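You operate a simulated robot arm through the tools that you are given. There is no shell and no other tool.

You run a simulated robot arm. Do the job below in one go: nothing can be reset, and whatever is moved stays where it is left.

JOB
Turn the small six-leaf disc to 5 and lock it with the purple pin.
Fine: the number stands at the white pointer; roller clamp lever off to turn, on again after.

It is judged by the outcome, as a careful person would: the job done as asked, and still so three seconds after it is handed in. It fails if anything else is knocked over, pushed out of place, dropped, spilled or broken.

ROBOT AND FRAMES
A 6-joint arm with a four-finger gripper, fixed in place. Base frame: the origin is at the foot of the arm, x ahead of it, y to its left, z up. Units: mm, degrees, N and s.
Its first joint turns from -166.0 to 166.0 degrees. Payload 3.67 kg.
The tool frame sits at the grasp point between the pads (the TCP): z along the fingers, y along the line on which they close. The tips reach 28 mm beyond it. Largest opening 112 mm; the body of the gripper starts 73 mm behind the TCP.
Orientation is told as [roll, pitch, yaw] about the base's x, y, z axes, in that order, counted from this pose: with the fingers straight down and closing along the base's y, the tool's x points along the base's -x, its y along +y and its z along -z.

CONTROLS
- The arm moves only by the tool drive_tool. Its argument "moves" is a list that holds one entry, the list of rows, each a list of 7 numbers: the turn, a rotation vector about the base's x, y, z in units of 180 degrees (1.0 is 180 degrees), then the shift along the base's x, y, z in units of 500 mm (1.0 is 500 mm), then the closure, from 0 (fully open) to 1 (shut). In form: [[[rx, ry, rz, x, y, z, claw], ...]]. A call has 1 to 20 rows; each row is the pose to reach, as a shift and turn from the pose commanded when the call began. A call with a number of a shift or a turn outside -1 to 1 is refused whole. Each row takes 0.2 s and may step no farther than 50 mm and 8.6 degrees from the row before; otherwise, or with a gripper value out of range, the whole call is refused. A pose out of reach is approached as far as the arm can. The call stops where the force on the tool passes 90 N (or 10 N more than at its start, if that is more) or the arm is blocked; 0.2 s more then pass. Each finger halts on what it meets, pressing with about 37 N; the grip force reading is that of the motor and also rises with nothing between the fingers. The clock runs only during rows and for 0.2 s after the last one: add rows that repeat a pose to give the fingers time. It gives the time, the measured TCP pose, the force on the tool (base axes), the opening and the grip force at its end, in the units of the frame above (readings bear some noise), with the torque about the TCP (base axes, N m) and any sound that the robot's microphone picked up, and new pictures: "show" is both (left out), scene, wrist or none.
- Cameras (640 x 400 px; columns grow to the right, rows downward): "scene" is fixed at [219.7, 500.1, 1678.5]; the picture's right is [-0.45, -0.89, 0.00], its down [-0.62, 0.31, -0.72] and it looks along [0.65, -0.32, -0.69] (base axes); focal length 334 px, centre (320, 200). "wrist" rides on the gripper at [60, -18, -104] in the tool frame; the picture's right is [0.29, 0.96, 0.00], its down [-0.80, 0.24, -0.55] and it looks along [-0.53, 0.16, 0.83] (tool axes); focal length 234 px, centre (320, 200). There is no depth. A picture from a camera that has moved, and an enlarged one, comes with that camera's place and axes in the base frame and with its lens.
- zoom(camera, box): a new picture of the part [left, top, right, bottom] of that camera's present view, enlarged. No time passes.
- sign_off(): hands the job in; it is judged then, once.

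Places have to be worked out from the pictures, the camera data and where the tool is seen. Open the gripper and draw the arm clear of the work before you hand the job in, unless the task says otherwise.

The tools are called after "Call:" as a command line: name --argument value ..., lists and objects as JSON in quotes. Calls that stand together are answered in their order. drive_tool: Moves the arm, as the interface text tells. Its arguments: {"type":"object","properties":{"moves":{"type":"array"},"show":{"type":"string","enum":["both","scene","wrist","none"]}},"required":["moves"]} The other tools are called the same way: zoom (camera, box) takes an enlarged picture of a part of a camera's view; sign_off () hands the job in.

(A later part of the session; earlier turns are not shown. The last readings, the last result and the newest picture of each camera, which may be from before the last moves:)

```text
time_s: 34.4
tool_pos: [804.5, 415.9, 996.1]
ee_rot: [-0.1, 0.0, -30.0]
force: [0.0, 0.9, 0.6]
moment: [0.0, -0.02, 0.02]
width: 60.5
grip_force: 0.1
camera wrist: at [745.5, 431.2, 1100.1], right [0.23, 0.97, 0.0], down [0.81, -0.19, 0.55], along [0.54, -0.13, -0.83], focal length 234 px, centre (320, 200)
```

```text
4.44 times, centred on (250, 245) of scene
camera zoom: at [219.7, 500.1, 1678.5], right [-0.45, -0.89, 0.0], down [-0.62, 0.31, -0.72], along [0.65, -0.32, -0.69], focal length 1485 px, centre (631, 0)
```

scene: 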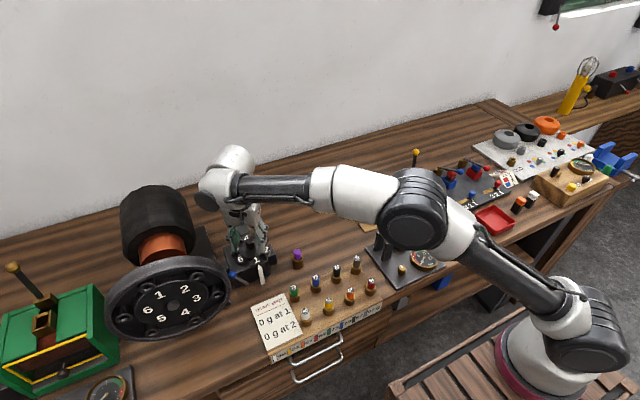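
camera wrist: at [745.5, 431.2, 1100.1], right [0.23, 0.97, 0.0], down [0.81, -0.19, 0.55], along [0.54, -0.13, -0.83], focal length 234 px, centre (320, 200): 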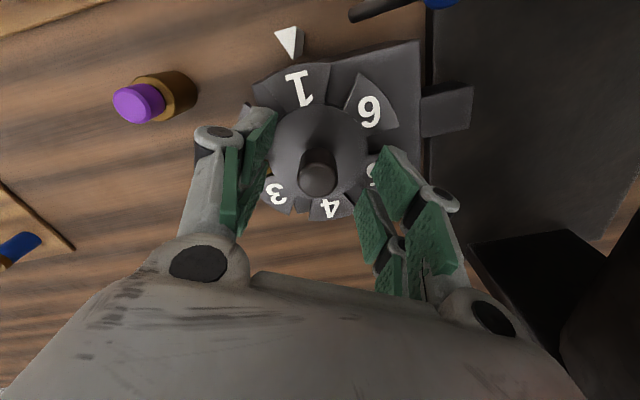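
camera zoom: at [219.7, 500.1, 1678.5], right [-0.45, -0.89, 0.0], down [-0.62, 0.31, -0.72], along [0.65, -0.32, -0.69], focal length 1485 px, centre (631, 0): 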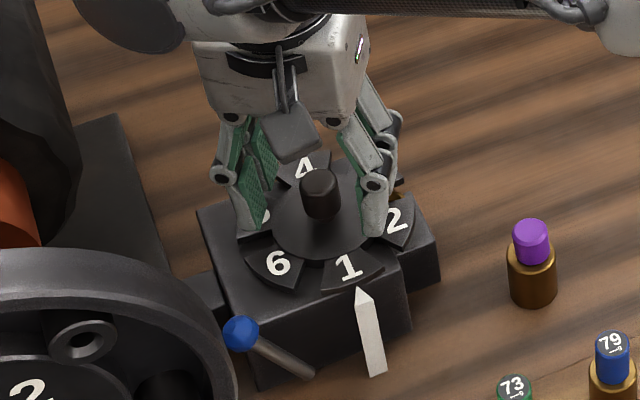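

The fingers straddle the knob with the tips just above the disc. I'll make a 1.5 mm centring shift, then close on the knob.

Call:
drive_tool --moves '[[[0, 0, 0, -0.0015, -0.0026, 0, 0.5], [0, 0, 0, -0.0015, -0.0026, 0, 0.65], [0, 0, 0, -0.0015, -0.0026, 0, 0.76], [0, 0, 0, -0.0015, -0.0026, 0, 0.85], [0, 0, 0, -0.0015, -0.0026, 0, 1.0], [0, 0, 0, -0.0015, -0.0026, 0, 1.0]]]' --show "wrist"

Call:
zoom --camera "wrist" --box '[230, 80, 410, 240]'

Call:
zoom --camera "scene" --box '[200, 200, 300, 290]'

```text
time_s: 35.8
tool_pos: [804.4, 414.9, 995.5]
ee_rot: [0.0, 0.0, -30.0]
force: [4.3, 5.3, 0.5]
moment: [0.23, -0.16, 0.0]
width: 20.2
grip_force: 45.2
camera wrist: at [744.5, 430.0, 1100.3], right [0.23, 0.97, 0.0], down [0.81, -0.19, 0.55], along [0.54, -0.13, -0.83], focal length 234 px, centre (320, 200)
```

wrist: 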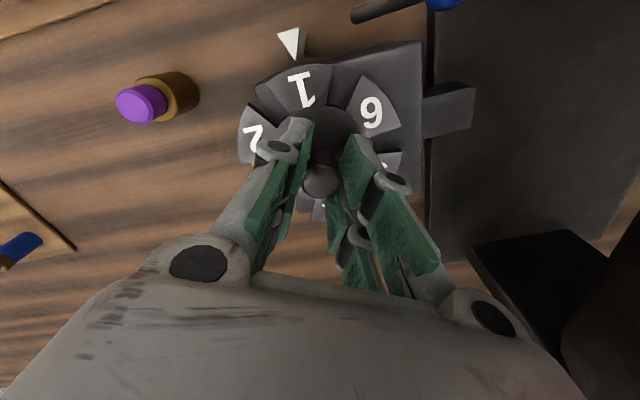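

```text
2.50 times, centred on (320, 160) of wrist
camera zoom: at [744.5, 430.0, 1100.3], right [0.23, 0.97, 0.0], down [0.81, -0.19, 0.55], along [0.54, -0.13, -0.83], focal length 585 px, centre (320, 300)
```

zoom: 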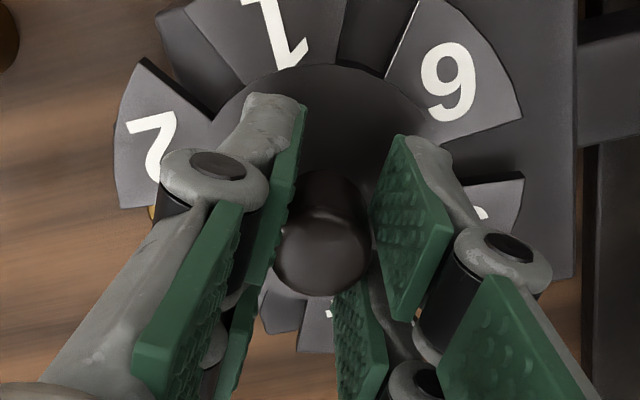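

```text
4.44 times, centred on (250, 245) of scene
camera zoom: at [219.7, 500.1, 1678.5], right [-0.45, -0.89, 0.0], down [-0.62, 0.31, -0.72], along [0.65, -0.32, -0.69], focal length 1485 px, centre (631, 0)
```

zoom: 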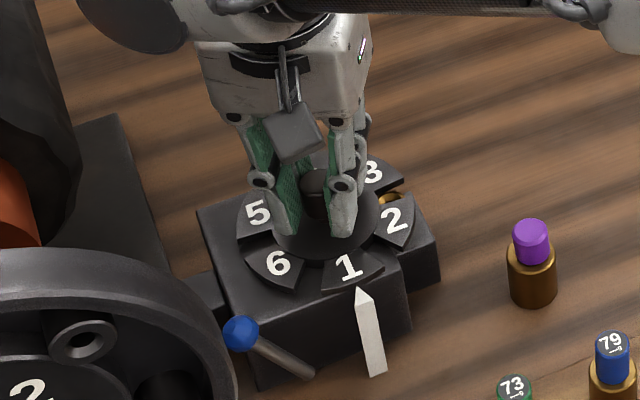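

The knob is held (width 20.2, grip 45 N) with a small side load of about 7 N. I'll ease that with a 0.8 mm shift and begin rotating counter-clockwise, 40° first, to check that the disc follows.

Call:
drive_tool --moves '[[[0, 0, 0, 0.0008, 0.0014, 0, 1.0], [0, 0, 0.0333, 0.0008, 0.0014, 0, 1.0], [0, 0, 0.0778, 0.0008, 0.0014, 0, 1.0], [0, 0, 0.1222, 0.0008, 0.0014, 0, 1.0], [0, 0, 0.1667, 0.0008, 0.0014, 0, 1.0], [0, 0, 0.2222, 0.0008, 0.0014, 0, 1.0], [0, 0, 0.2222, 0.0008, 0.0014, 0, 1.0]]]' --show "both"

Call:
zoom --camera "scene" --box '[200, 200, 300, 290]'

Call:
zoom --camera "wrist" --box '[230, 80, 410, 240]'

```text
refused: row 6 steps farther than a row can; nothing moved
```

```text
4.44 times, centred on (250, 245) of scene
camera zoom: at [219.7, 500.1, 1678.5], right [-0.45, -0.89, 0.0], down [-0.62, 0.31, -0.72], along [0.65, -0.32, -0.69], focal length 1485 px, centre (631, 0)
```

zoom: 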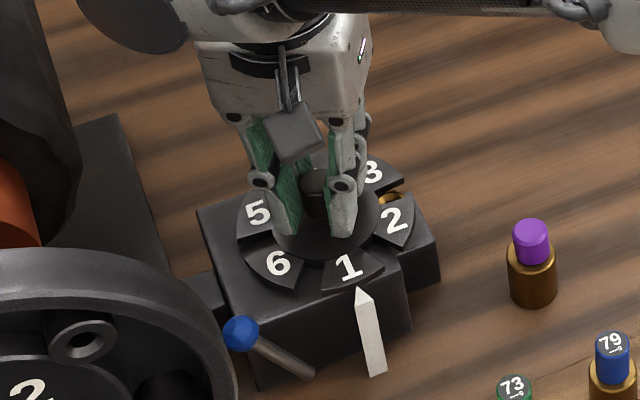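

```text
2.50 times, centred on (320, 160) of wrist
camera zoom: at [744.5, 430.0, 1100.3], right [0.23, 0.97, 0.0], down [0.81, -0.19, 0.55], along [0.54, -0.13, -0.83], focal length 585 px, centre (320, 300)
```

zoom: 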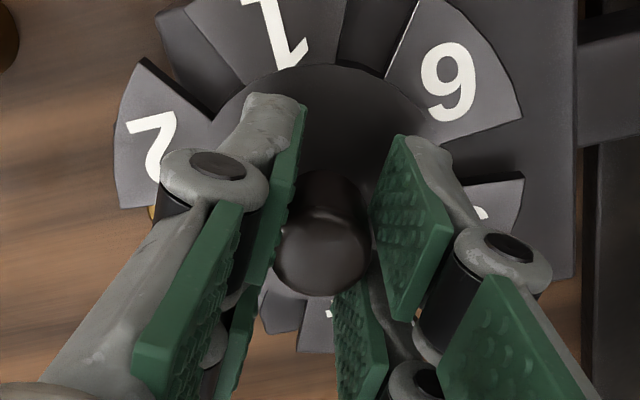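

The call was refused because one row stepped 10°, so nothing moved. I'll resend it with even steps of 6.67°.

Call:
drive_tool --moves '[[[0, 0, 0, 0.0008, 0.0014, 0, 1.0], [0, 0, 0.037, 0.0008, 0.0014, 0, 1.0], [0, 0, 0.0741, 0.0008, 0.0014, 0, 1.0], [0, 0, 0.1111, 0.0008, 0.0014, 0, 1.0], [0, 0, 0.1481, 0.0008, 0.0014, 0, 1.0], [0, 0, 0.1852, 0.0008, 0.0014, 0, 1.0], [0, 0, 0.2222, 0.0008, 0.0014, 0, 1.0], [0, 0, 0.2222, 0.0008, 0.0014, 0, 1.0]]]' --show "both"

Call:
zoom --camera "scene" --box '[200, 200, 300, 290]'

Call:
zoom --camera "wrist" --box '[230, 80, 410, 240]'

```text
time_s: 37.6
tool_pos: [804.9, 415.2, 997.0]
ee_rot: [0.1, -0.2, 10.1]
force: [4.2, -1.1, 30.5]
moment: [-0.06, 0.14, -0.01]
width: 20.4
grip_force: 45.2
camera wrist: at [749.2, 387.3, 1100.1], right [-0.45, 0.89, 0.0], down [0.74, 0.37, 0.56], along [0.5, 0.25, -0.83], focal length 234 px, centre (320, 200)
```

scene: 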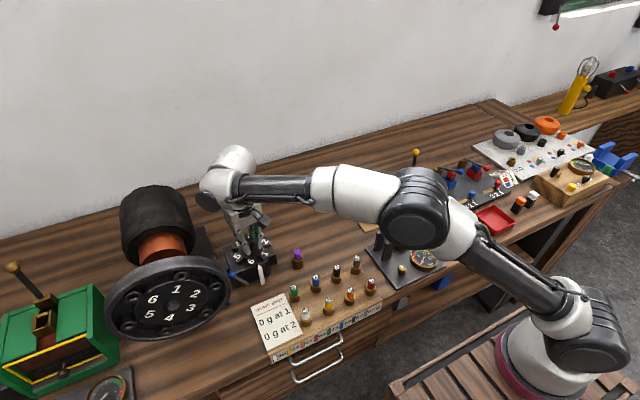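
wrist: 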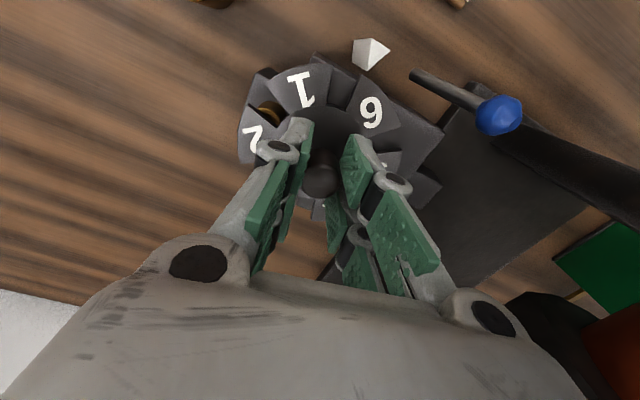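

```text
4.44 times, centred on (250, 245) of scene
camera zoom: at [219.7, 500.1, 1678.5], right [-0.45, -0.89, 0.0], down [-0.62, 0.31, -0.72], along [0.65, -0.32, -0.69], focal length 1485 px, centre (631, 0)
```

zoom: 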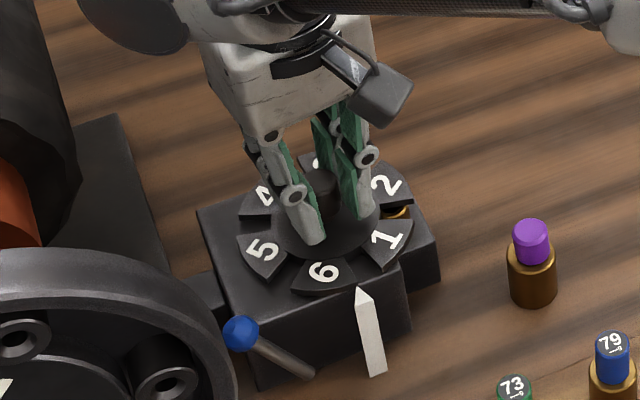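

```text
2.50 times, centred on (320, 160) of wrist
camera zoom: at [749.2, 387.3, 1100.1], right [-0.45, 0.89, 0.0], down [0.74, 0.37, 0.56], along [0.5, 0.25, -0.83], focal length 585 px, centre (320, 300)
```

zoom: 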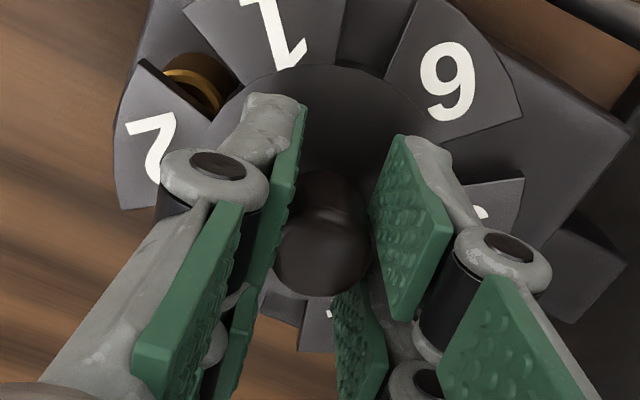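

The disc follows the grip, and the big wheel is geared to it and turns along. There is a 30 N upward load on the tool, so I'll raise the tool slightly, by 1 mm, and turn another 10° to see how that load behaves.

Call:
drive_tool --moves '[[[0, 0, 0, 0, 0, 0.001, 1.0], [0, 0, 0, 0, 0, 0.002, 1.0], [0, 0, 0, 0, 0, 0.002, 1.0]]]' --show "none"

Call:
drive_tool --moves '[[[0, 0, 0.028, 0, 0, 0, 1.0], [0, 0, 0.0556, 0, 0, 0, 1.0], [0, 0, 0.0556, 0, 0, 0, 1.0]]]' --show "wrist"

```text
time_s: 38.4
tool_pos: [805.2, 415.4, 995.8]
ee_rot: [0.1, -0.1, 9.9]
force: [4.3, 2.9, 19.8]
moment: [0.09, -0.77, 0.0]
width: 20.3
grip_force: 45.0
```

```text
time_s: 39.2
tool_pos: [805.9, 414.9, 996.0]
ee_rot: [0.0, -0.1, 20.1]
force: [5.1, 8.7, 16.5]
moment: [0.33, -0.08, 0.02]
width: 20.2
grip_force: 45.2
camera wrist: at [755.3, 378.2, 1100.2], right [-0.6, 0.8, 0.0], down [0.67, 0.5, 0.55], along [0.44, 0.33, -0.83], focal length 234 px, centre (320, 200)
```

wrist: 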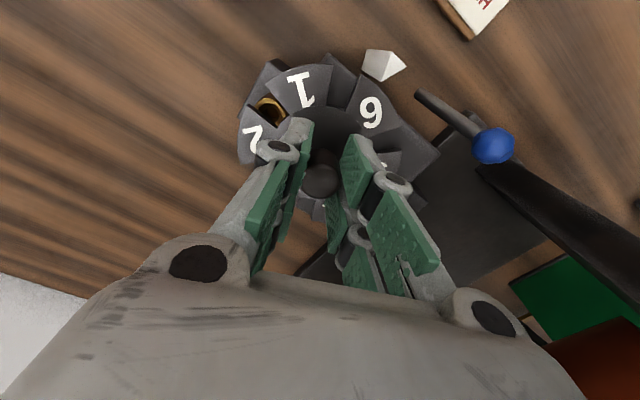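

The load scales at about 10 N/mm, so it is only small arm-position error against the rigidly held knob. I'll relieve it with small corrections while turning another 40°.

Call:
drive_tool --moves '[[[0, 0, 0.0, 0.001, 0.0016, 0.003, 1.0], [0, 0, 0.0444, 0.001, 0.0016, 0.003, 1.0], [0, 0, 0.0889, 0.001, 0.0016, 0.003, 1.0], [0, 0, 0.1333, 0.001, 0.0016, 0.003, 1.0], [0, 0, 0.1778, 0.001, 0.0016, 0.003, 1.0], [0, 0, 0.2222, 0.001, 0.0016, 0.003, 1.0], [0, 0, 0.2222, 0.001, 0.0016, 0.003, 1.0]]]' --show "both"

Call:
zoom --camera "scene" --box '[200, 200, 300, 290]'

```text
time_s: 40.8
tool_pos: [805.4, 415.3, 995.2]
ee_rot: [0.1, 0.0, 60.1]
force: [-7.9, -7.2, -4.3]
moment: [-0.84, 0.58, 0.01]
width: 20.4
grip_force: 45.0
camera wrist: at [791.4, 355.1, 1100.4], right [-0.97, 0.23, 0.0], down [0.19, 0.81, 0.55], along [0.12, 0.54, -0.83], focal length 234 px, centre (320, 200)
```

scene: 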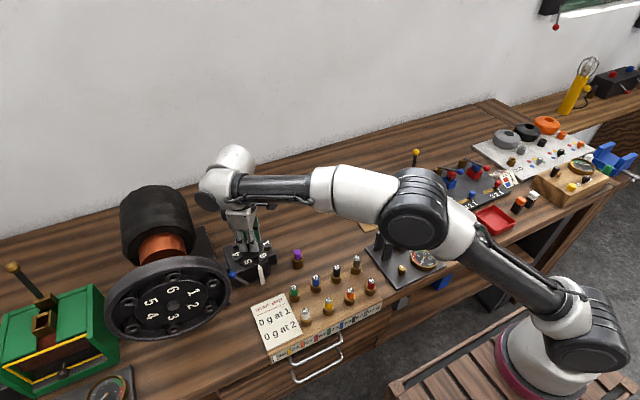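
wrist: 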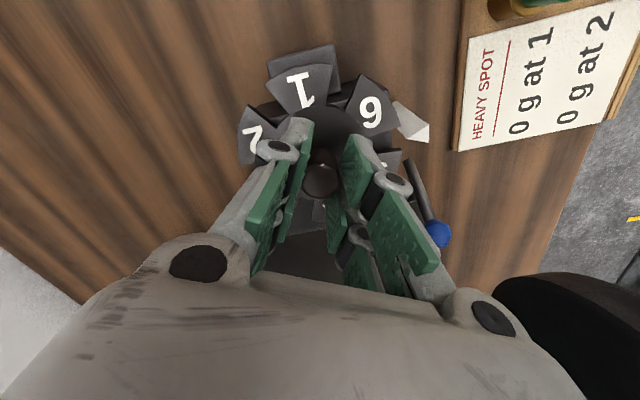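

```text
4.44 times, centred on (250, 245) of scene
camera zoom: at [219.7, 500.1, 1678.5], right [-0.45, -0.89, 0.0], down [-0.62, 0.31, -0.72], along [0.65, -0.32, -0.69], focal length 1485 px, centre (631, 0)
```

zoom: 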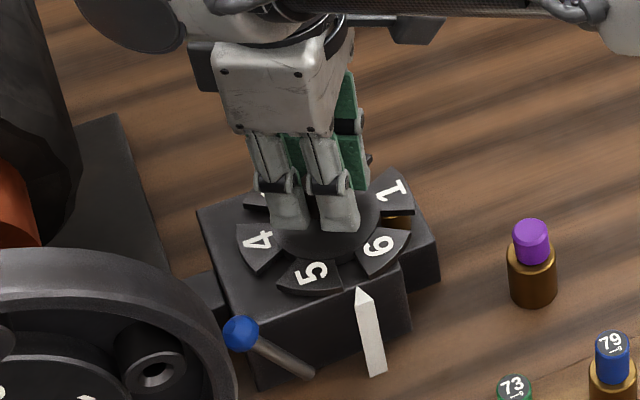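

The tool yaw reads 60° and leaf 5 is approaching the pointer. I'll relieve the side load and finish the last 30°.

Call:
drive_tool --moves '[[[0, 0, 0.0, -0.0014, -0.0012, 0, 1.0], [0, 0, 0.0417, -0.0014, -0.0012, 0, 1.0], [0, 0, 0.0833, -0.0014, -0.0012, 0, 1.0], [0, 0, 0.125, -0.0014, -0.0012, 0, 1.0], [0, 0, 0.1667, -0.0014, -0.0012, 0, 1.0], [0, 0, 0.1667, -0.0014, -0.0012, 0, 1.0]]]' --show "both"

Call:
zoom --camera "scene" --box '[200, 200, 300, 290]'

Call:
zoom --camera "wrist" --box '[230, 30, 450, 230]'

```text
time_s: 42.2
tool_pos: [805.8, 416.2, 996.1]
ee_rot: [0.2, 0.0, 90.2]
force: [-15.7, -20.1, -29.2]
moment: [-0.89, 0.3, 0.01]
width: 20.2
grip_force: 44.8
camera wrist: at [824.0, 356.3, 1100.4], right [-0.96, -0.29, 0.0], down [-0.24, 0.8, 0.55], along [-0.16, 0.53, -0.83], focal length 234 px, centre (320, 200)
```

scene: 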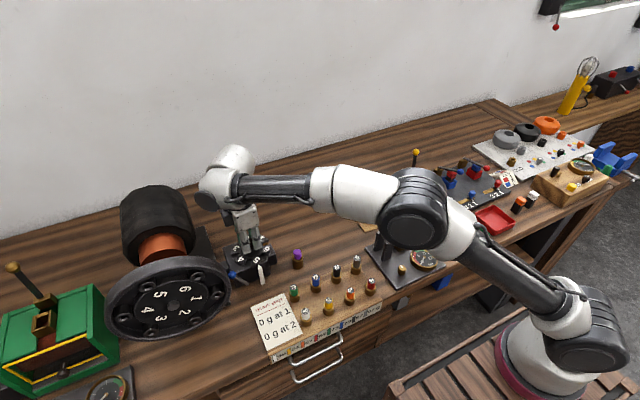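
wrist: 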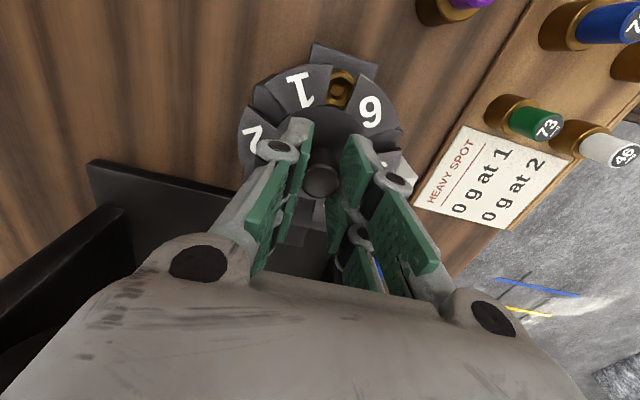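

```text
4.44 times, centred on (250, 245) of scene
camera zoom: at [219.7, 500.1, 1678.5], right [-0.45, -0.89, 0.0], down [-0.62, 0.31, -0.72], along [0.65, -0.32, -0.69], focal length 1485 px, centre (631, 0)
```

zoom: 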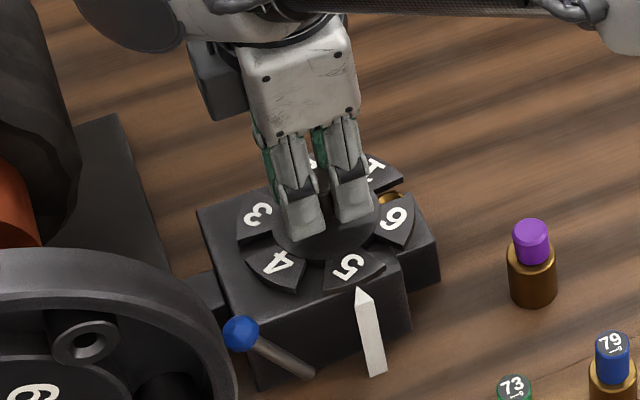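

```text
2.00 times, centred on (340, 130) of wrist
camera zoom: at [824.0, 356.3, 1100.4], right [-0.96, -0.29, 0.0], down [-0.24, 0.8, 0.55], along [-0.16, 0.53, -0.83], focal length 468 px, centre (280, 340)
```

zoom: 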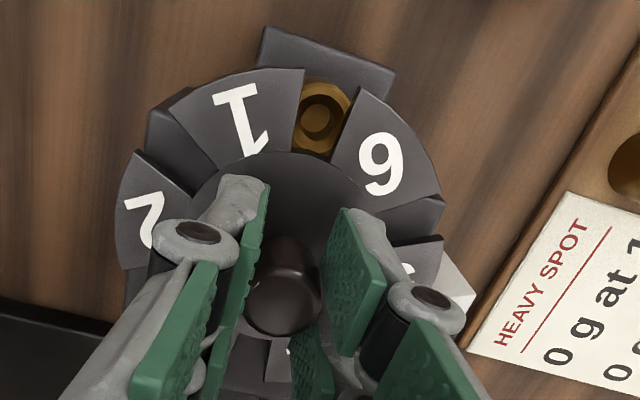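

Leaf 5 now stands at the pointer, and the 6/1 slot is centred over the pin bush. I'll ease the residual load on the arm and open the fingers gently.

Call:
drive_tool --moves '[[[0, 0, 0, -0.0012, -0.0016, -0.002, 1.0], [0, 0, 0, -0.0024, -0.0032, -0.004, 1.0], [0, 0, 0, -0.0024, -0.0032, -0.004, 1.0]]]' --show "none"

Call:
drive_tool --moves '[[[0, 0, 0, 0, 0, 0, 0.85], [0, 0, 0, 0, 0, 0, 0.8], [0, 0, 0, 0, 0, 0, 0.7], [0, 0, 0, 0, 0, 0, 0.6], [0, 0, 0, 0, 0, 0, 0.5], [0, 0, 0, 0, 0, 0, 0.46]]]' --show "both"

Call:
zoom --camera "scene" --box '[200, 200, 300, 290]'

Call:
zoom --camera "wrist" --box '[230, 30, 450, 230]'

```text
time_s: 43.0
tool_pos: [805.3, 414.7, 995.6]
ee_rot: [-0.2, -0.2, 89.9]
force: [5.7, -3.1, -16.1]
moment: [-0.18, -0.27, 0.0]
width: 20.2
grip_force: 45.3
```

```text
time_s: 44.4
tool_pos: [803.1, 413.9, 996.5]
ee_rot: [0.0, -0.1, 90.0]
force: [0.5, 1.4, -0.5]
moment: [0.01, 0.02, 0.01]
width: 60.3
grip_force: 0.0
camera wrist: at [821.9, 355.0, 1099.7], right [-0.96, -0.29, 0.0], down [-0.24, 0.8, 0.55], along [-0.16, 0.53, -0.83], focal length 234 px, centre (320, 200)
```

scene: 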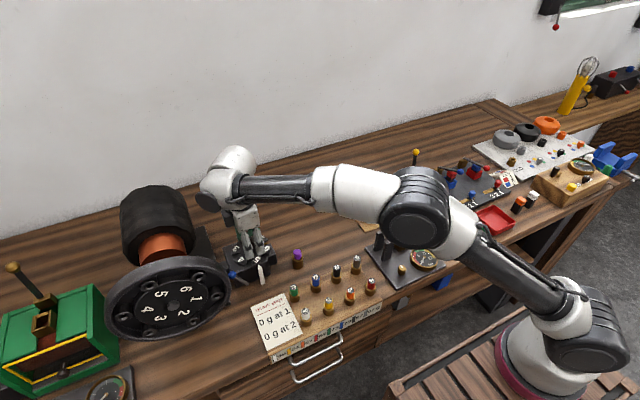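
wrist: 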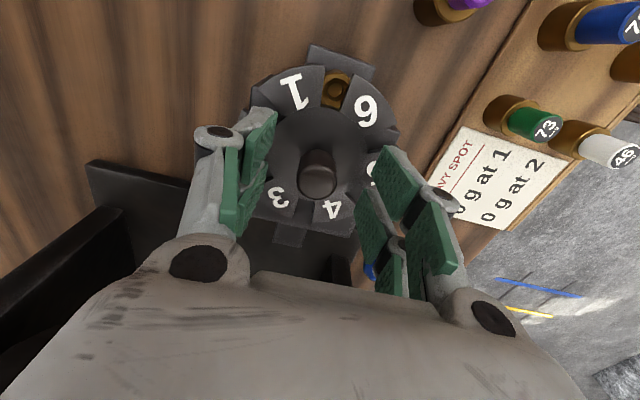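

```text
4.44 times, centred on (250, 245) of scene
camera zoom: at [219.7, 500.1, 1678.5], right [-0.45, -0.89, 0.0], down [-0.62, 0.31, -0.72], along [0.65, -0.32, -0.69], focal length 1485 px, centre (631, 0)
```

zoom: 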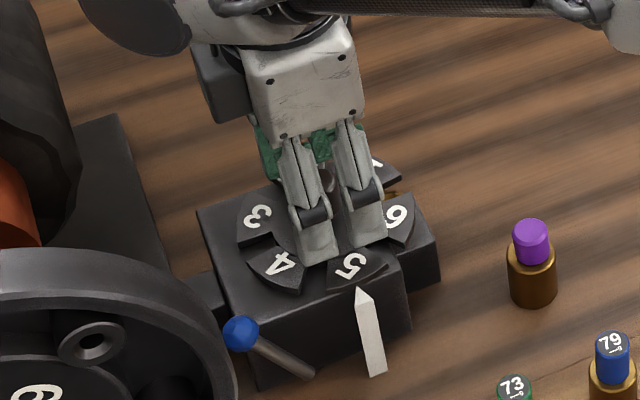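

```text
2.00 times, centred on (340, 130) of wrist
camera zoom: at [821.9, 355.0, 1099.7], right [-0.96, -0.29, 0.0], down [-0.24, 0.8, 0.55], along [-0.16, 0.53, -0.83], focal length 468 px, centre (280, 340)
```

zoom: 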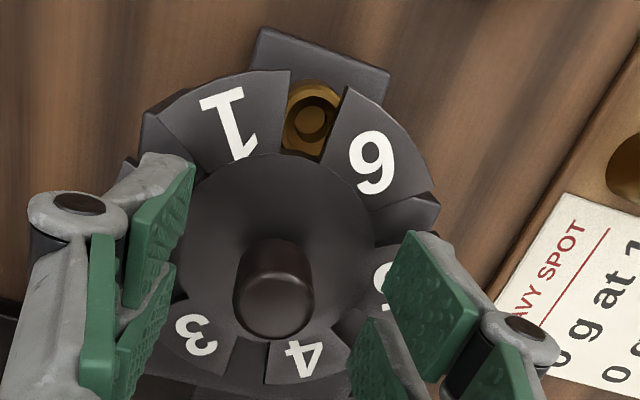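

The disc stays put after release. I'll rise clear and move to the same viewpoint I used before the turn (cam ≈ 818.5, 316.8, 1203) to compare the disc's angle directly with its original locked position.

Call:
drive_tool --moves '[[[0, 0, 0, 0, 0, 0.06, 0.46], [0, 0, 0, 0, 0, 0.14, 0.46], [0, 0, 0, 0, 0, 0.207, 0.46], [0, 0, 0, -0.004, -0.04, 0.207, 0.46], [0, 0, 0, -0.007, -0.076, 0.207, 0.46], [0, 0, 0, -0.007, -0.076, 0.207, 0.46]]]' --show "both"

Call:
zoom --camera "wrist" --box '[240, 90, 400, 230]'

Call:
zoom --camera "scene" --box '[190, 190, 310, 290]'

```text
time_s: 45.8
tool_pos: [799.6, 374.9, 1100.1]
ee_rot: [0.0, -0.1, 90.0]
force: [0.9, -0.7, 0.4]
moment: [0.01, -0.03, 0.0]
width: 60.6
grip_force: 0.0
camera wrist: at [818.7, 316.3, 1203.8], right [-0.96, -0.29, 0.0], down [-0.24, 0.8, 0.55], along [-0.16, 0.53, -0.83], focal length 234 px, centre (320, 200)
```

scene: 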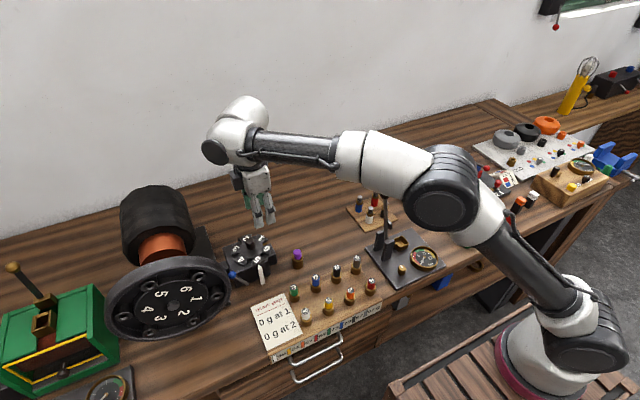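
wrist: 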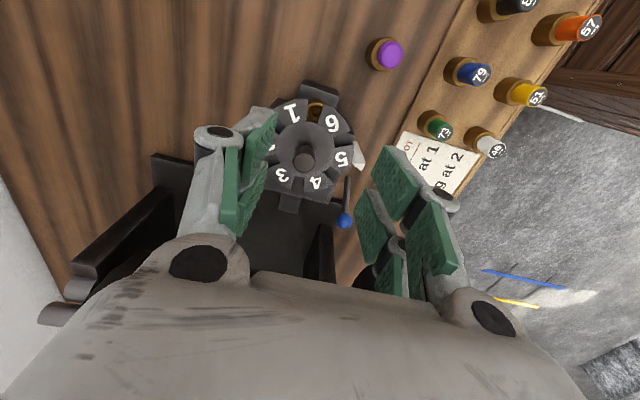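

```text
2.86 times, centred on (320, 160) of wrist
camera zoom: at [818.7, 316.3, 1203.8], right [-0.96, -0.29, 0.0], down [-0.24, 0.8, 0.55], along [-0.16, 0.53, -0.83], focal length 669 px, centre (320, 314)
```

zoom: 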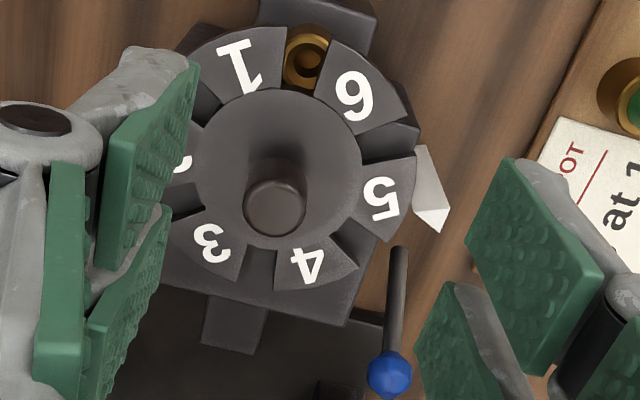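

```text
4.00 times, centred on (250, 240) of scene
camera zoom: at [219.7, 500.1, 1678.5], right [-0.45, -0.89, 0.0], down [-0.62, 0.31, -0.72], along [0.65, -0.32, -0.69], focal length 1336 px, centre (600, 40)
```

zoom: 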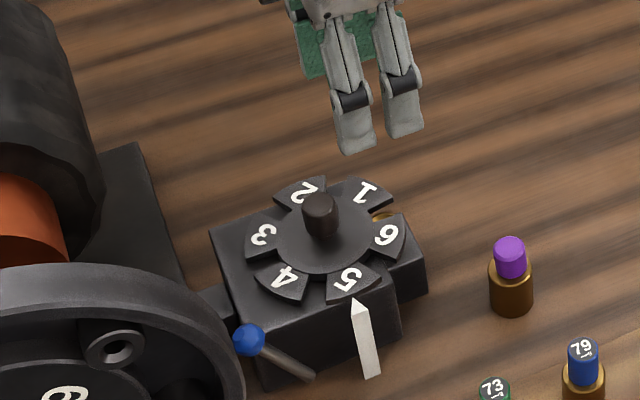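

Compared with the same view before the turn, the leaf corners sit about 2.8 mm further round at a radius of about 50 mm. So the disc is roughly 3.2° past nominal. I'll re-grip the knob and turn it back 3.2°.

Call:
drive_tool --moves '[[[0, 0, 0, 0.005, 0.04, 0, 0.46], [0, 0, 0, 0.009, 0.077, 0, 0.46], [0, 0, 0, 0.009, 0.077, -0.07, 0.46], [0, 0, 0, 0.009, 0.077, -0.14, 0.46], [0, 0, 0, 0.009, 0.077, -0.208, 0.46], [0, 0, 0, 0.009, 0.077, -0.208, 0.46]]]' --show "wrist"

Call:
zoom --camera "wrist" --box '[230, 30, 450, 230]'

```text
time_s: 47.2
tool_pos: [806.2, 412.5, 994.3]
ee_rot: [0.0, 0.0, 90.0]
force: [-0.1, 0.0, 0.4]
moment: [-0.01, 0.02, 0.04]
width: 60.6
grip_force: 0.1
camera wrist: at [824.4, 354.3, 1099.7], right [-0.96, -0.29, 0.0], down [-0.24, 0.8, 0.55], along [-0.16, 0.53, -0.83], focal length 234 px, centre (320, 200)
```

wrist: 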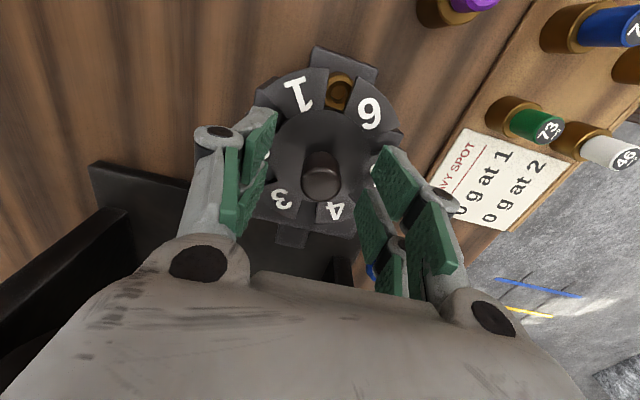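

```text
2.00 times, centred on (340, 130) of wrist
camera zoom: at [824.4, 354.3, 1099.7], right [-0.96, -0.29, 0.0], down [-0.24, 0.8, 0.55], along [-0.16, 0.53, -0.83], focal length 468 px, centre (280, 340)
```

zoom: 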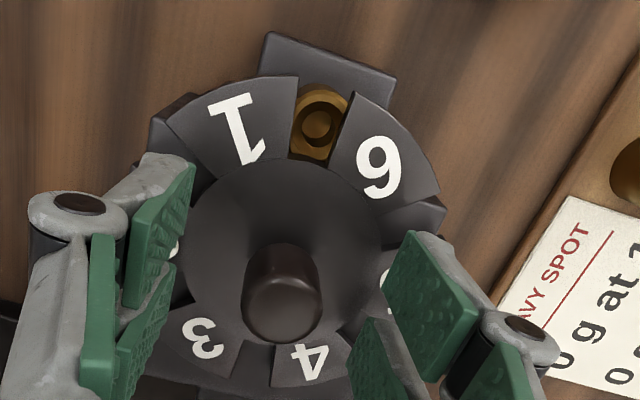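

The tool is centred on the knob again. I'll close and check the side load.

Call:
drive_tool --moves '[[[0, 0, 0, 0, 0, 0, 0.6], [0, 0, 0, 0, 0, 0, 0.76], [0, 0, 0, 0, 0, 0, 0.85], [0, 0, 0, 0, 0, 0, 1.0], [0, 0, 0, 0, 0, 0, 1.0]]]' --show "wrist"

Call:
zoom --camera "wrist" --box '[230, 30, 450, 230]'

```text
time_s: 48.4
tool_pos: [805.5, 413.9, 994.7]
ee_rot: [0.1, 0.0, 90.0]
force: [-12.8, -0.2, -2.9]
moment: [0.07, 0.4, 0.01]
width: 21.0
grip_force: 45.3
camera wrist: at [823.7, 354.6, 1099.8], right [-0.96, -0.29, 0.0], down [-0.24, 0.8, 0.55], along [-0.16, 0.53, -0.83], focal length 234 px, centre (320, 200)
```

wrist: 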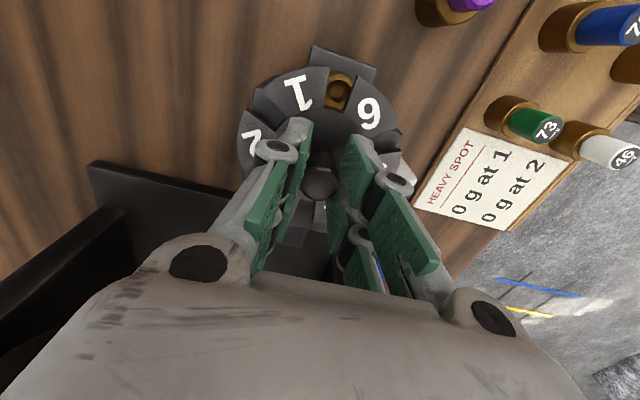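

```text
2.00 times, centred on (340, 130) of wrist
camera zoom: at [823.7, 354.6, 1099.8], right [-0.96, -0.29, 0.0], down [-0.24, 0.8, 0.55], along [-0.16, 0.53, -0.83], focal length 468 px, centre (280, 340)
```

zoom: 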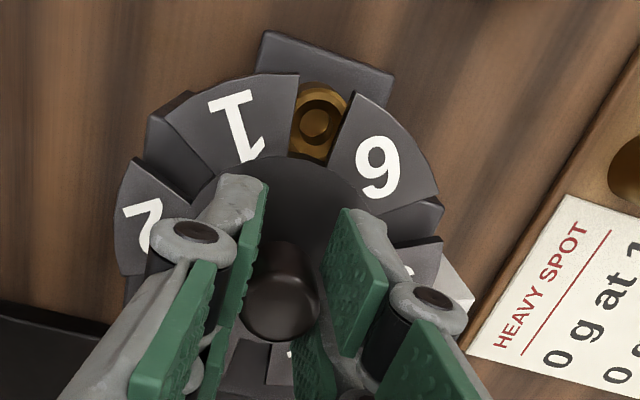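

The grip holds with a −13 N side load in x. I'll relieve that by 1.2 mm and rotate back by 3.2°, plus a look at how the slot lines up with the bush.

Call:
drive_tool --moves '[[[0, 0, 0, -0.0024, 0, 0, 1.0], [0, 0, -0.009, -0.0024, 0, 0, 1.0], [0, 0, -0.0178, -0.0024, 0, 0, 1.0], [0, 0, -0.0178, -0.0024, 0, 0, 1.0]]]' --show "wrist"

Call:
zoom --camera "wrist" --box '[230, 30, 450, 230]'

Call:
zoom --camera "scene" --box '[190, 190, 310, 290]'

```text
time_s: 49.4
tool_pos: [804.9, 413.3, 994.7]
ee_rot: [-0.1, 0.0, 86.9]
force: [10.1, 0.5, 3.9]
moment: [-0.11, -0.32, -0.02]
width: 21.3
grip_force: 44.8
camera wrist: at [819.6, 353.6, 1099.8], right [-0.97, -0.23, 0.0], down [-0.2, 0.81, 0.55], along [-0.13, 0.54, -0.83], focal length 234 px, centre (320, 200)
```

wrist: 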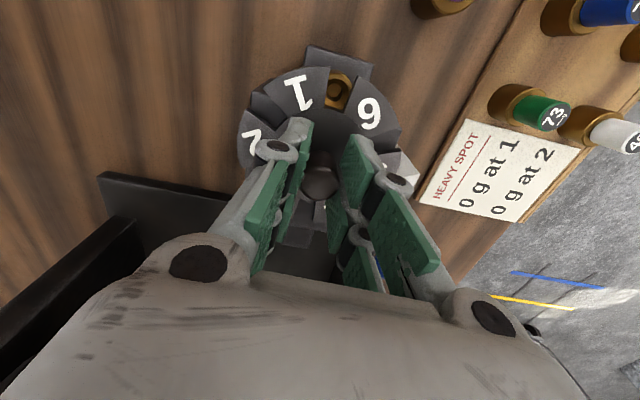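

```text
2.00 times, centred on (340, 130) of wrist
camera zoom: at [819.6, 353.6, 1099.8], right [-0.97, -0.23, 0.0], down [-0.2, 0.81, 0.55], along [-0.13, 0.54, -0.83], focal length 468 px, centre (280, 340)
```

zoom: 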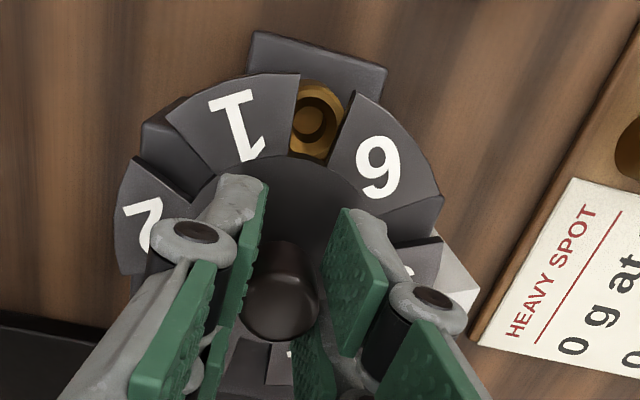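

```text
4.00 times, centred on (250, 240) of scene
camera zoom: at [219.7, 500.1, 1678.5], right [-0.45, -0.89, 0.0], down [-0.62, 0.31, -0.72], along [0.65, -0.32, -0.69], focal length 1336 px, centre (600, 40)
```

zoom: 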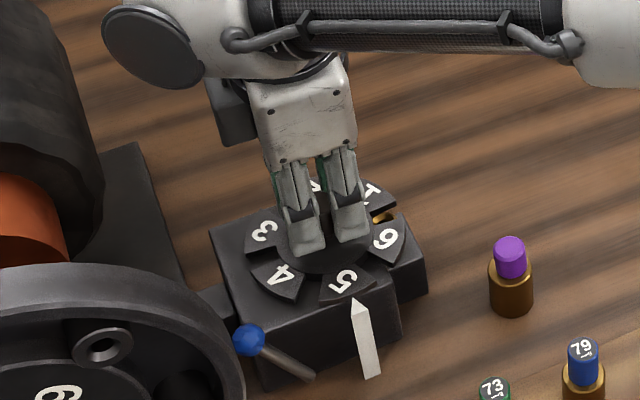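

The disc came back with the tool. I'll trim the remaining +10 N in x and then release slowly.

Call:
drive_tool --moves '[[[0, 0, 0, 0.001, 0, 0, 1.0], [0, 0, 0, 0.001, 0, 0, 1.0]]]' --show "none"

Call:
drive_tool --moves '[[[0, 0, 0, 0, 0, 0, 0.82], [0, 0, 0, 0, 0, 0, 0.8], [0, 0, 0, 0, 0, 0, 0.76], [0, 0, 0, 0, 0, 0, 0.7], [0, 0, 0, 0, 0, 0, 0.6], [0, 0, 0, 0, 0, 0, 0.5], [0, 0, 0, 0, 0, 0, 0.46]]]' --show "wrist"

Call:
drive_tool --moves '[[[0, 0, 0.0178, 0, 0, 0.06, 0.46], [0, 0, 0.0178, 0, 0, 0.14, 0.46], [0, 0, 0.0178, 0, 0, 0.208, 0.46], [0, 0, 0.0178, -0.004, -0.04, 0.208, 0.46], [0, 0, 0.0178, -0.0076, -0.077, 0.208, 0.46], [0, 0, 0.0178, -0.0076, -0.077, 0.208, 0.46]]]' --show "both"

Call:
zoom --camera "wrist" --box '[240, 90, 400, 230]'

Call:
zoom --camera "scene" --box '[190, 190, 310, 290]'

```text
time_s: 50.0
tool_pos: [805.7, 414.6, 994.5]
ee_rot: [-0.1, 0.0, 86.8]
force: [12.1, 2.6, 8.5]
moment: [0.07, -0.29, -0.03]
width: 21.1
grip_force: 45.2
```

```text
time_s: 51.6
tool_pos: [805.1, 414.4, 995.8]
ee_rot: [0.0, 0.1, 86.8]
force: [-0.2, 0.0, -0.1]
moment: [-0.01, -0.01, -0.01]
width: 60.4
grip_force: 0.0
camera wrist: at [819.4, 353.6, 1099.3], right [-0.97, -0.23, 0.0], down [-0.2, 0.81, 0.55], along [-0.13, 0.54, -0.83], focal length 234 px, centre (320, 200)
```

wrist: 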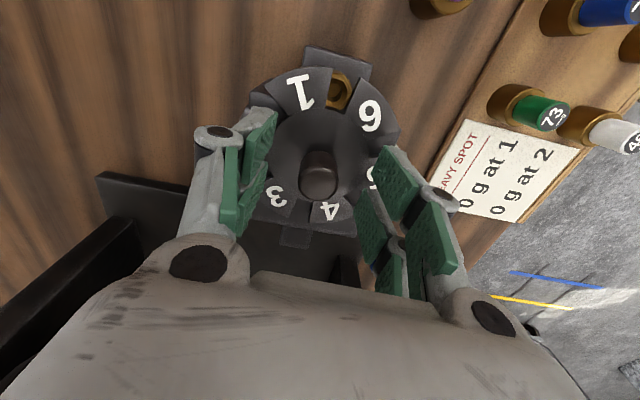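

```text
time_s: 53.0
tool_pos: [799.7, 374.7, 1099.2]
ee_rot: [0.0, 0.0, 90.0]
force: [0.6, -0.3, 1.7]
moment: [0.0, -0.01, -0.01]
width: 60.7
grip_force: 0.1
camera wrist: at [818.0, 316.2, 1202.9], right [-0.96, -0.29, 0.0], down [-0.24, 0.8, 0.55], along [-0.16, 0.53, -0.83], focal length 234 px, centre (320, 200)
```

scene: 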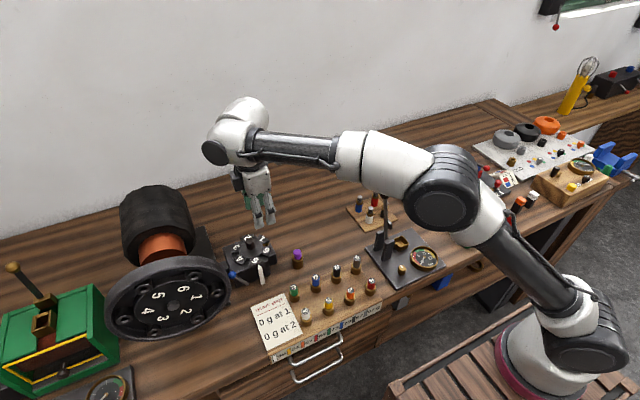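
wrist: 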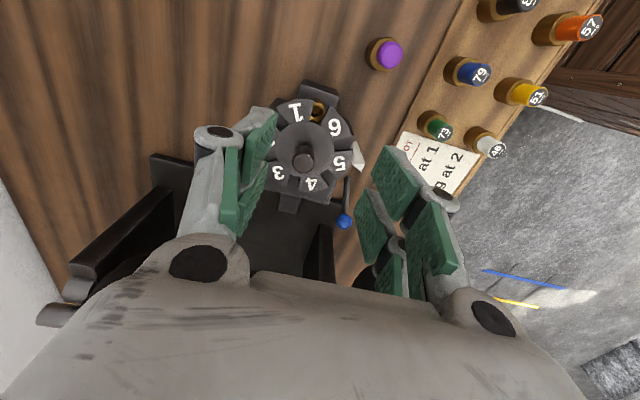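

```text
2.86 times, centred on (320, 160) of wrist
camera zoom: at [818.0, 316.2, 1202.9], right [-0.96, -0.29, 0.0], down [-0.24, 0.8, 0.55], along [-0.16, 0.53, -0.83], focal length 669 px, centre (320, 314)
```

zoom: 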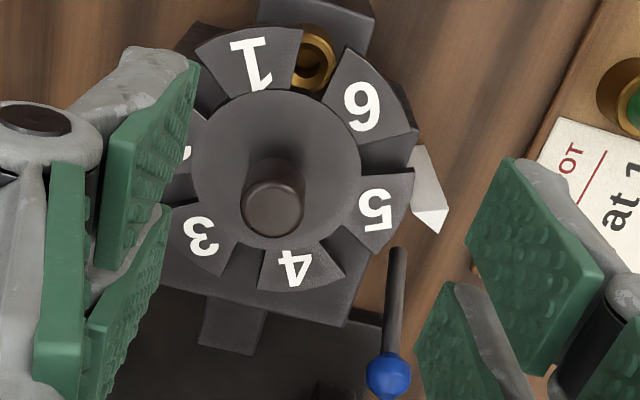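

```text
4.00 times, centred on (250, 240) of scene
camera zoom: at [219.7, 500.1, 1678.5], right [-0.45, -0.89, 0.0], down [-0.62, 0.31, -0.72], along [0.65, -0.32, -0.69], focal length 1336 px, centre (600, 40)
```

zoom: 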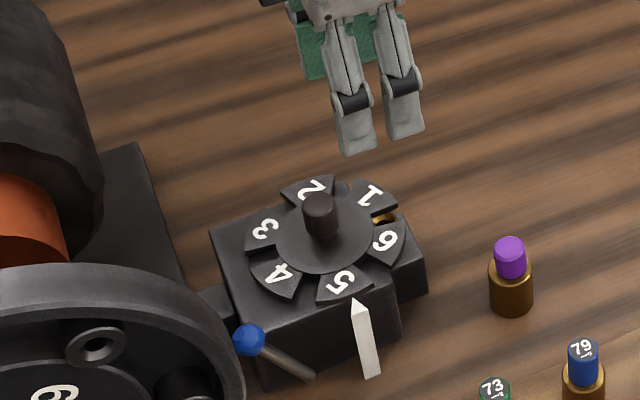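

Now the disc shows about 3.7° short of nominal, so it shifted while releasing. I'll wait in place a moment to see whether it is drifting or at rest.

Call:
drive_tool --moves '[[[0, 0, 0, 0, 0, 0, 0.46], [0, 0, 0, 0, 0, 0, 0.46], [0, 0, 0, 0, 0, 0, 0.46], [0, 0, 0, 0, 0, 0, 0.46], [0, 0, 0, 0, 0, 0, 0.46], [0, 0, 0, 0, 0, 0, 0.46]]]' --show "wrist"

Call:
zoom --camera "wrist" --box '[240, 90, 400, 230]'

Call:
zoom --camera "wrist" --box '[280, 85, 360, 165]'

```text
time_s: 54.4
tool_pos: [799.9, 376.2, 1098.4]
ee_rot: [0.1, 0.1, 90.0]
force: [1.0, -0.5, -0.3]
moment: [0.0, 0.04, -0.01]
width: 60.5
grip_force: 0.1
camera wrist: at [818.1, 316.3, 1202.7], right [-0.96, -0.29, 0.0], down [-0.24, 0.8, 0.55], along [-0.16, 0.53, -0.83], focal length 234 px, centre (320, 200)
```

wrist: 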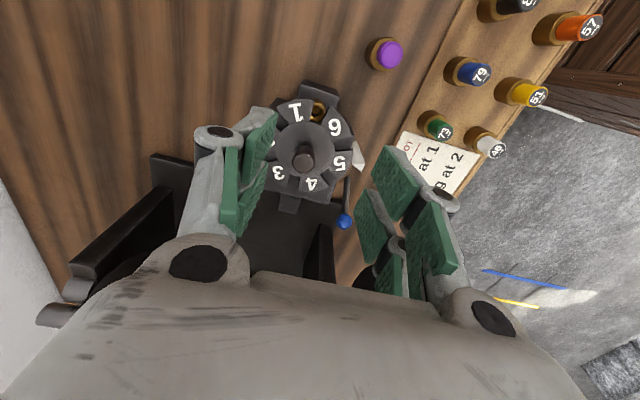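

```text
2.86 times, centred on (320, 160) of wrist
camera zoom: at [818.1, 316.3, 1202.7], right [-0.96, -0.29, 0.0], down [-0.24, 0.8, 0.55], along [-0.16, 0.53, -0.83], focal length 669 px, centre (320, 314)
```

zoom: 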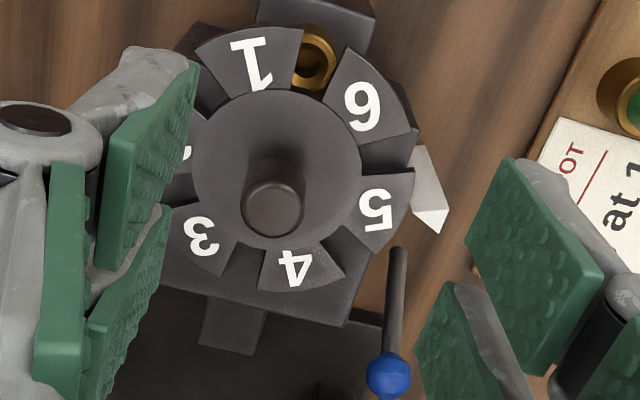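

```text
5.00 times, centred on (320, 125) of wrist
camera zoom: at [818.1, 316.3, 1202.7], right [-0.96, -0.29, 0.0], down [-0.24, 0.8, 0.55], along [-0.16, 0.53, -0.83], focal length 1171 px, centre (320, 575)
```

zoom: 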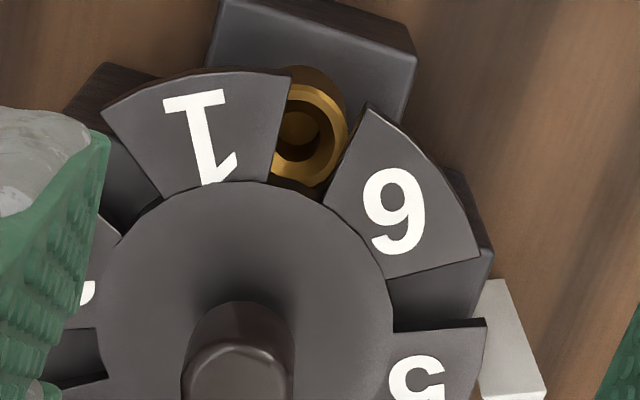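

The disc is at rest, so the shift came from tangential spring-back at release; the sign matches the leftover y-force both times. I'll re-grip, turn forward about 4°, and this time null the side forces before opening.

Call:
drive_tool --moves '[[[0, 0, 0, 0.006, 0.04, 0, 0.46], [0, 0, 0, 0.0112, 0.076, 0, 0.46], [0, 0, 0, 0.0112, 0.076, -0.07, 0.46], [0, 0, 0, 0.0112, 0.076, -0.14, 0.46], [0, 0, 0, 0.0112, 0.076, -0.2064, 0.46], [0, 0, 0, 0.0112, 0.076, -0.2064, 0.6], [0, 0, 0, 0.0112, 0.076, -0.2064, 0.7]]]' --show "wrist"

```text
time_s: 56.0
tool_pos: [806.6, 415.2, 994.7]
ee_rot: [0.0, 0.0, 90.0]
force: [-0.5, -0.2, 0.2]
moment: [0.02, -0.01, -0.01]
width: 33.4
grip_force: 0.1
camera wrist: at [824.8, 354.3, 1098.3], right [-0.96, -0.29, 0.0], down [-0.24, 0.8, 0.55], along [-0.16, 0.53, -0.83], focal length 234 px, centre (320, 200)
```

wrist: 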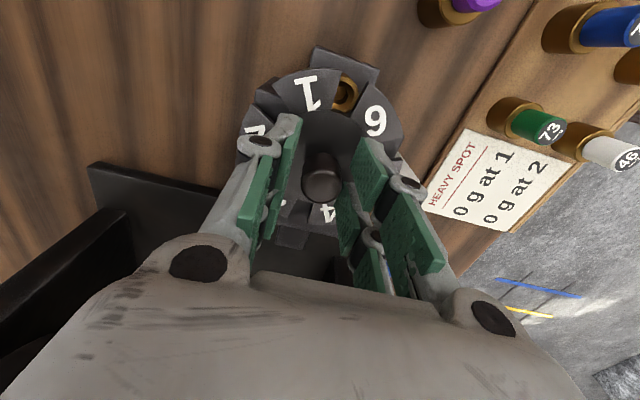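

The tool is about 1 mm too far in +x, so I'll trim that and close on the knob.

Call:
drive_tool --moves '[[[0, 0, 0, -0.0022, 0, 0, 0.7], [0, 0, 0, -0.0022, 0, 0, 0.76], [0, 0, 0, -0.0022, 0, 0, 0.82], [0, 0, 0, -0.0022, 0, 0, 0.9], [0, 0, 0, -0.0022, 0, 0, 1.0], [0, 0, 0, -0.0022, 0, 0, 1.0]]]' --show "wrist"

Call:
zoom --camera "wrist" --box '[230, 30, 450, 230]'

```text
time_s: 57.4
tool_pos: [805.1, 413.1, 995.3]
ee_rot: [0.0, 0.1, 90.0]
force: [0.7, 0.5, 0.9]
moment: [0.03, -0.05, 0.0]
width: 21.2
grip_force: 45.2
camera wrist: at [823.4, 354.3, 1099.3], right [-0.96, -0.29, 0.0], down [-0.24, 0.8, 0.55], along [-0.16, 0.53, -0.83], focal length 234 px, centre (320, 200)
```

wrist: 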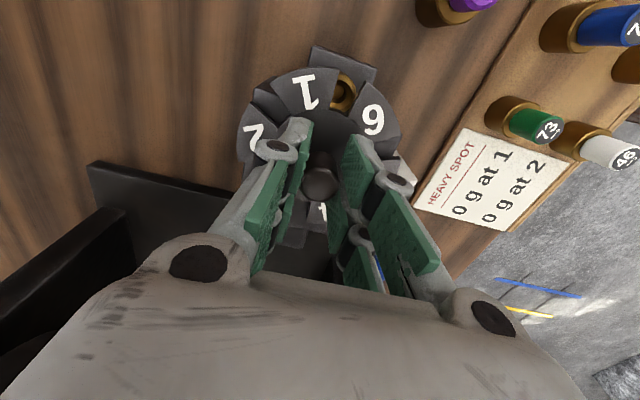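

```text
2.00 times, centred on (340, 130) of wrist
camera zoom: at [823.4, 354.3, 1099.3], right [-0.96, -0.29, 0.0], down [-0.24, 0.8, 0.55], along [-0.16, 0.53, -0.83], focal length 468 px, centre (280, 340)
```

zoom: 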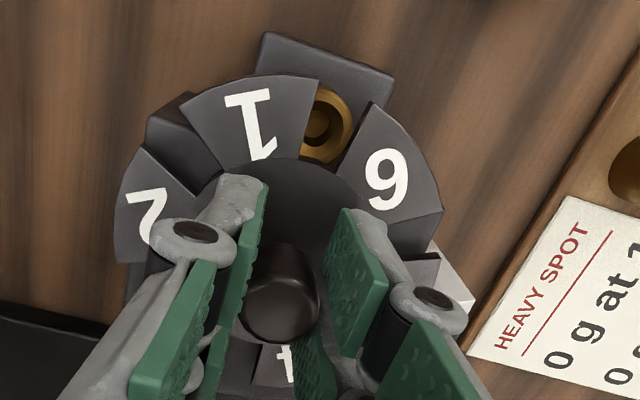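

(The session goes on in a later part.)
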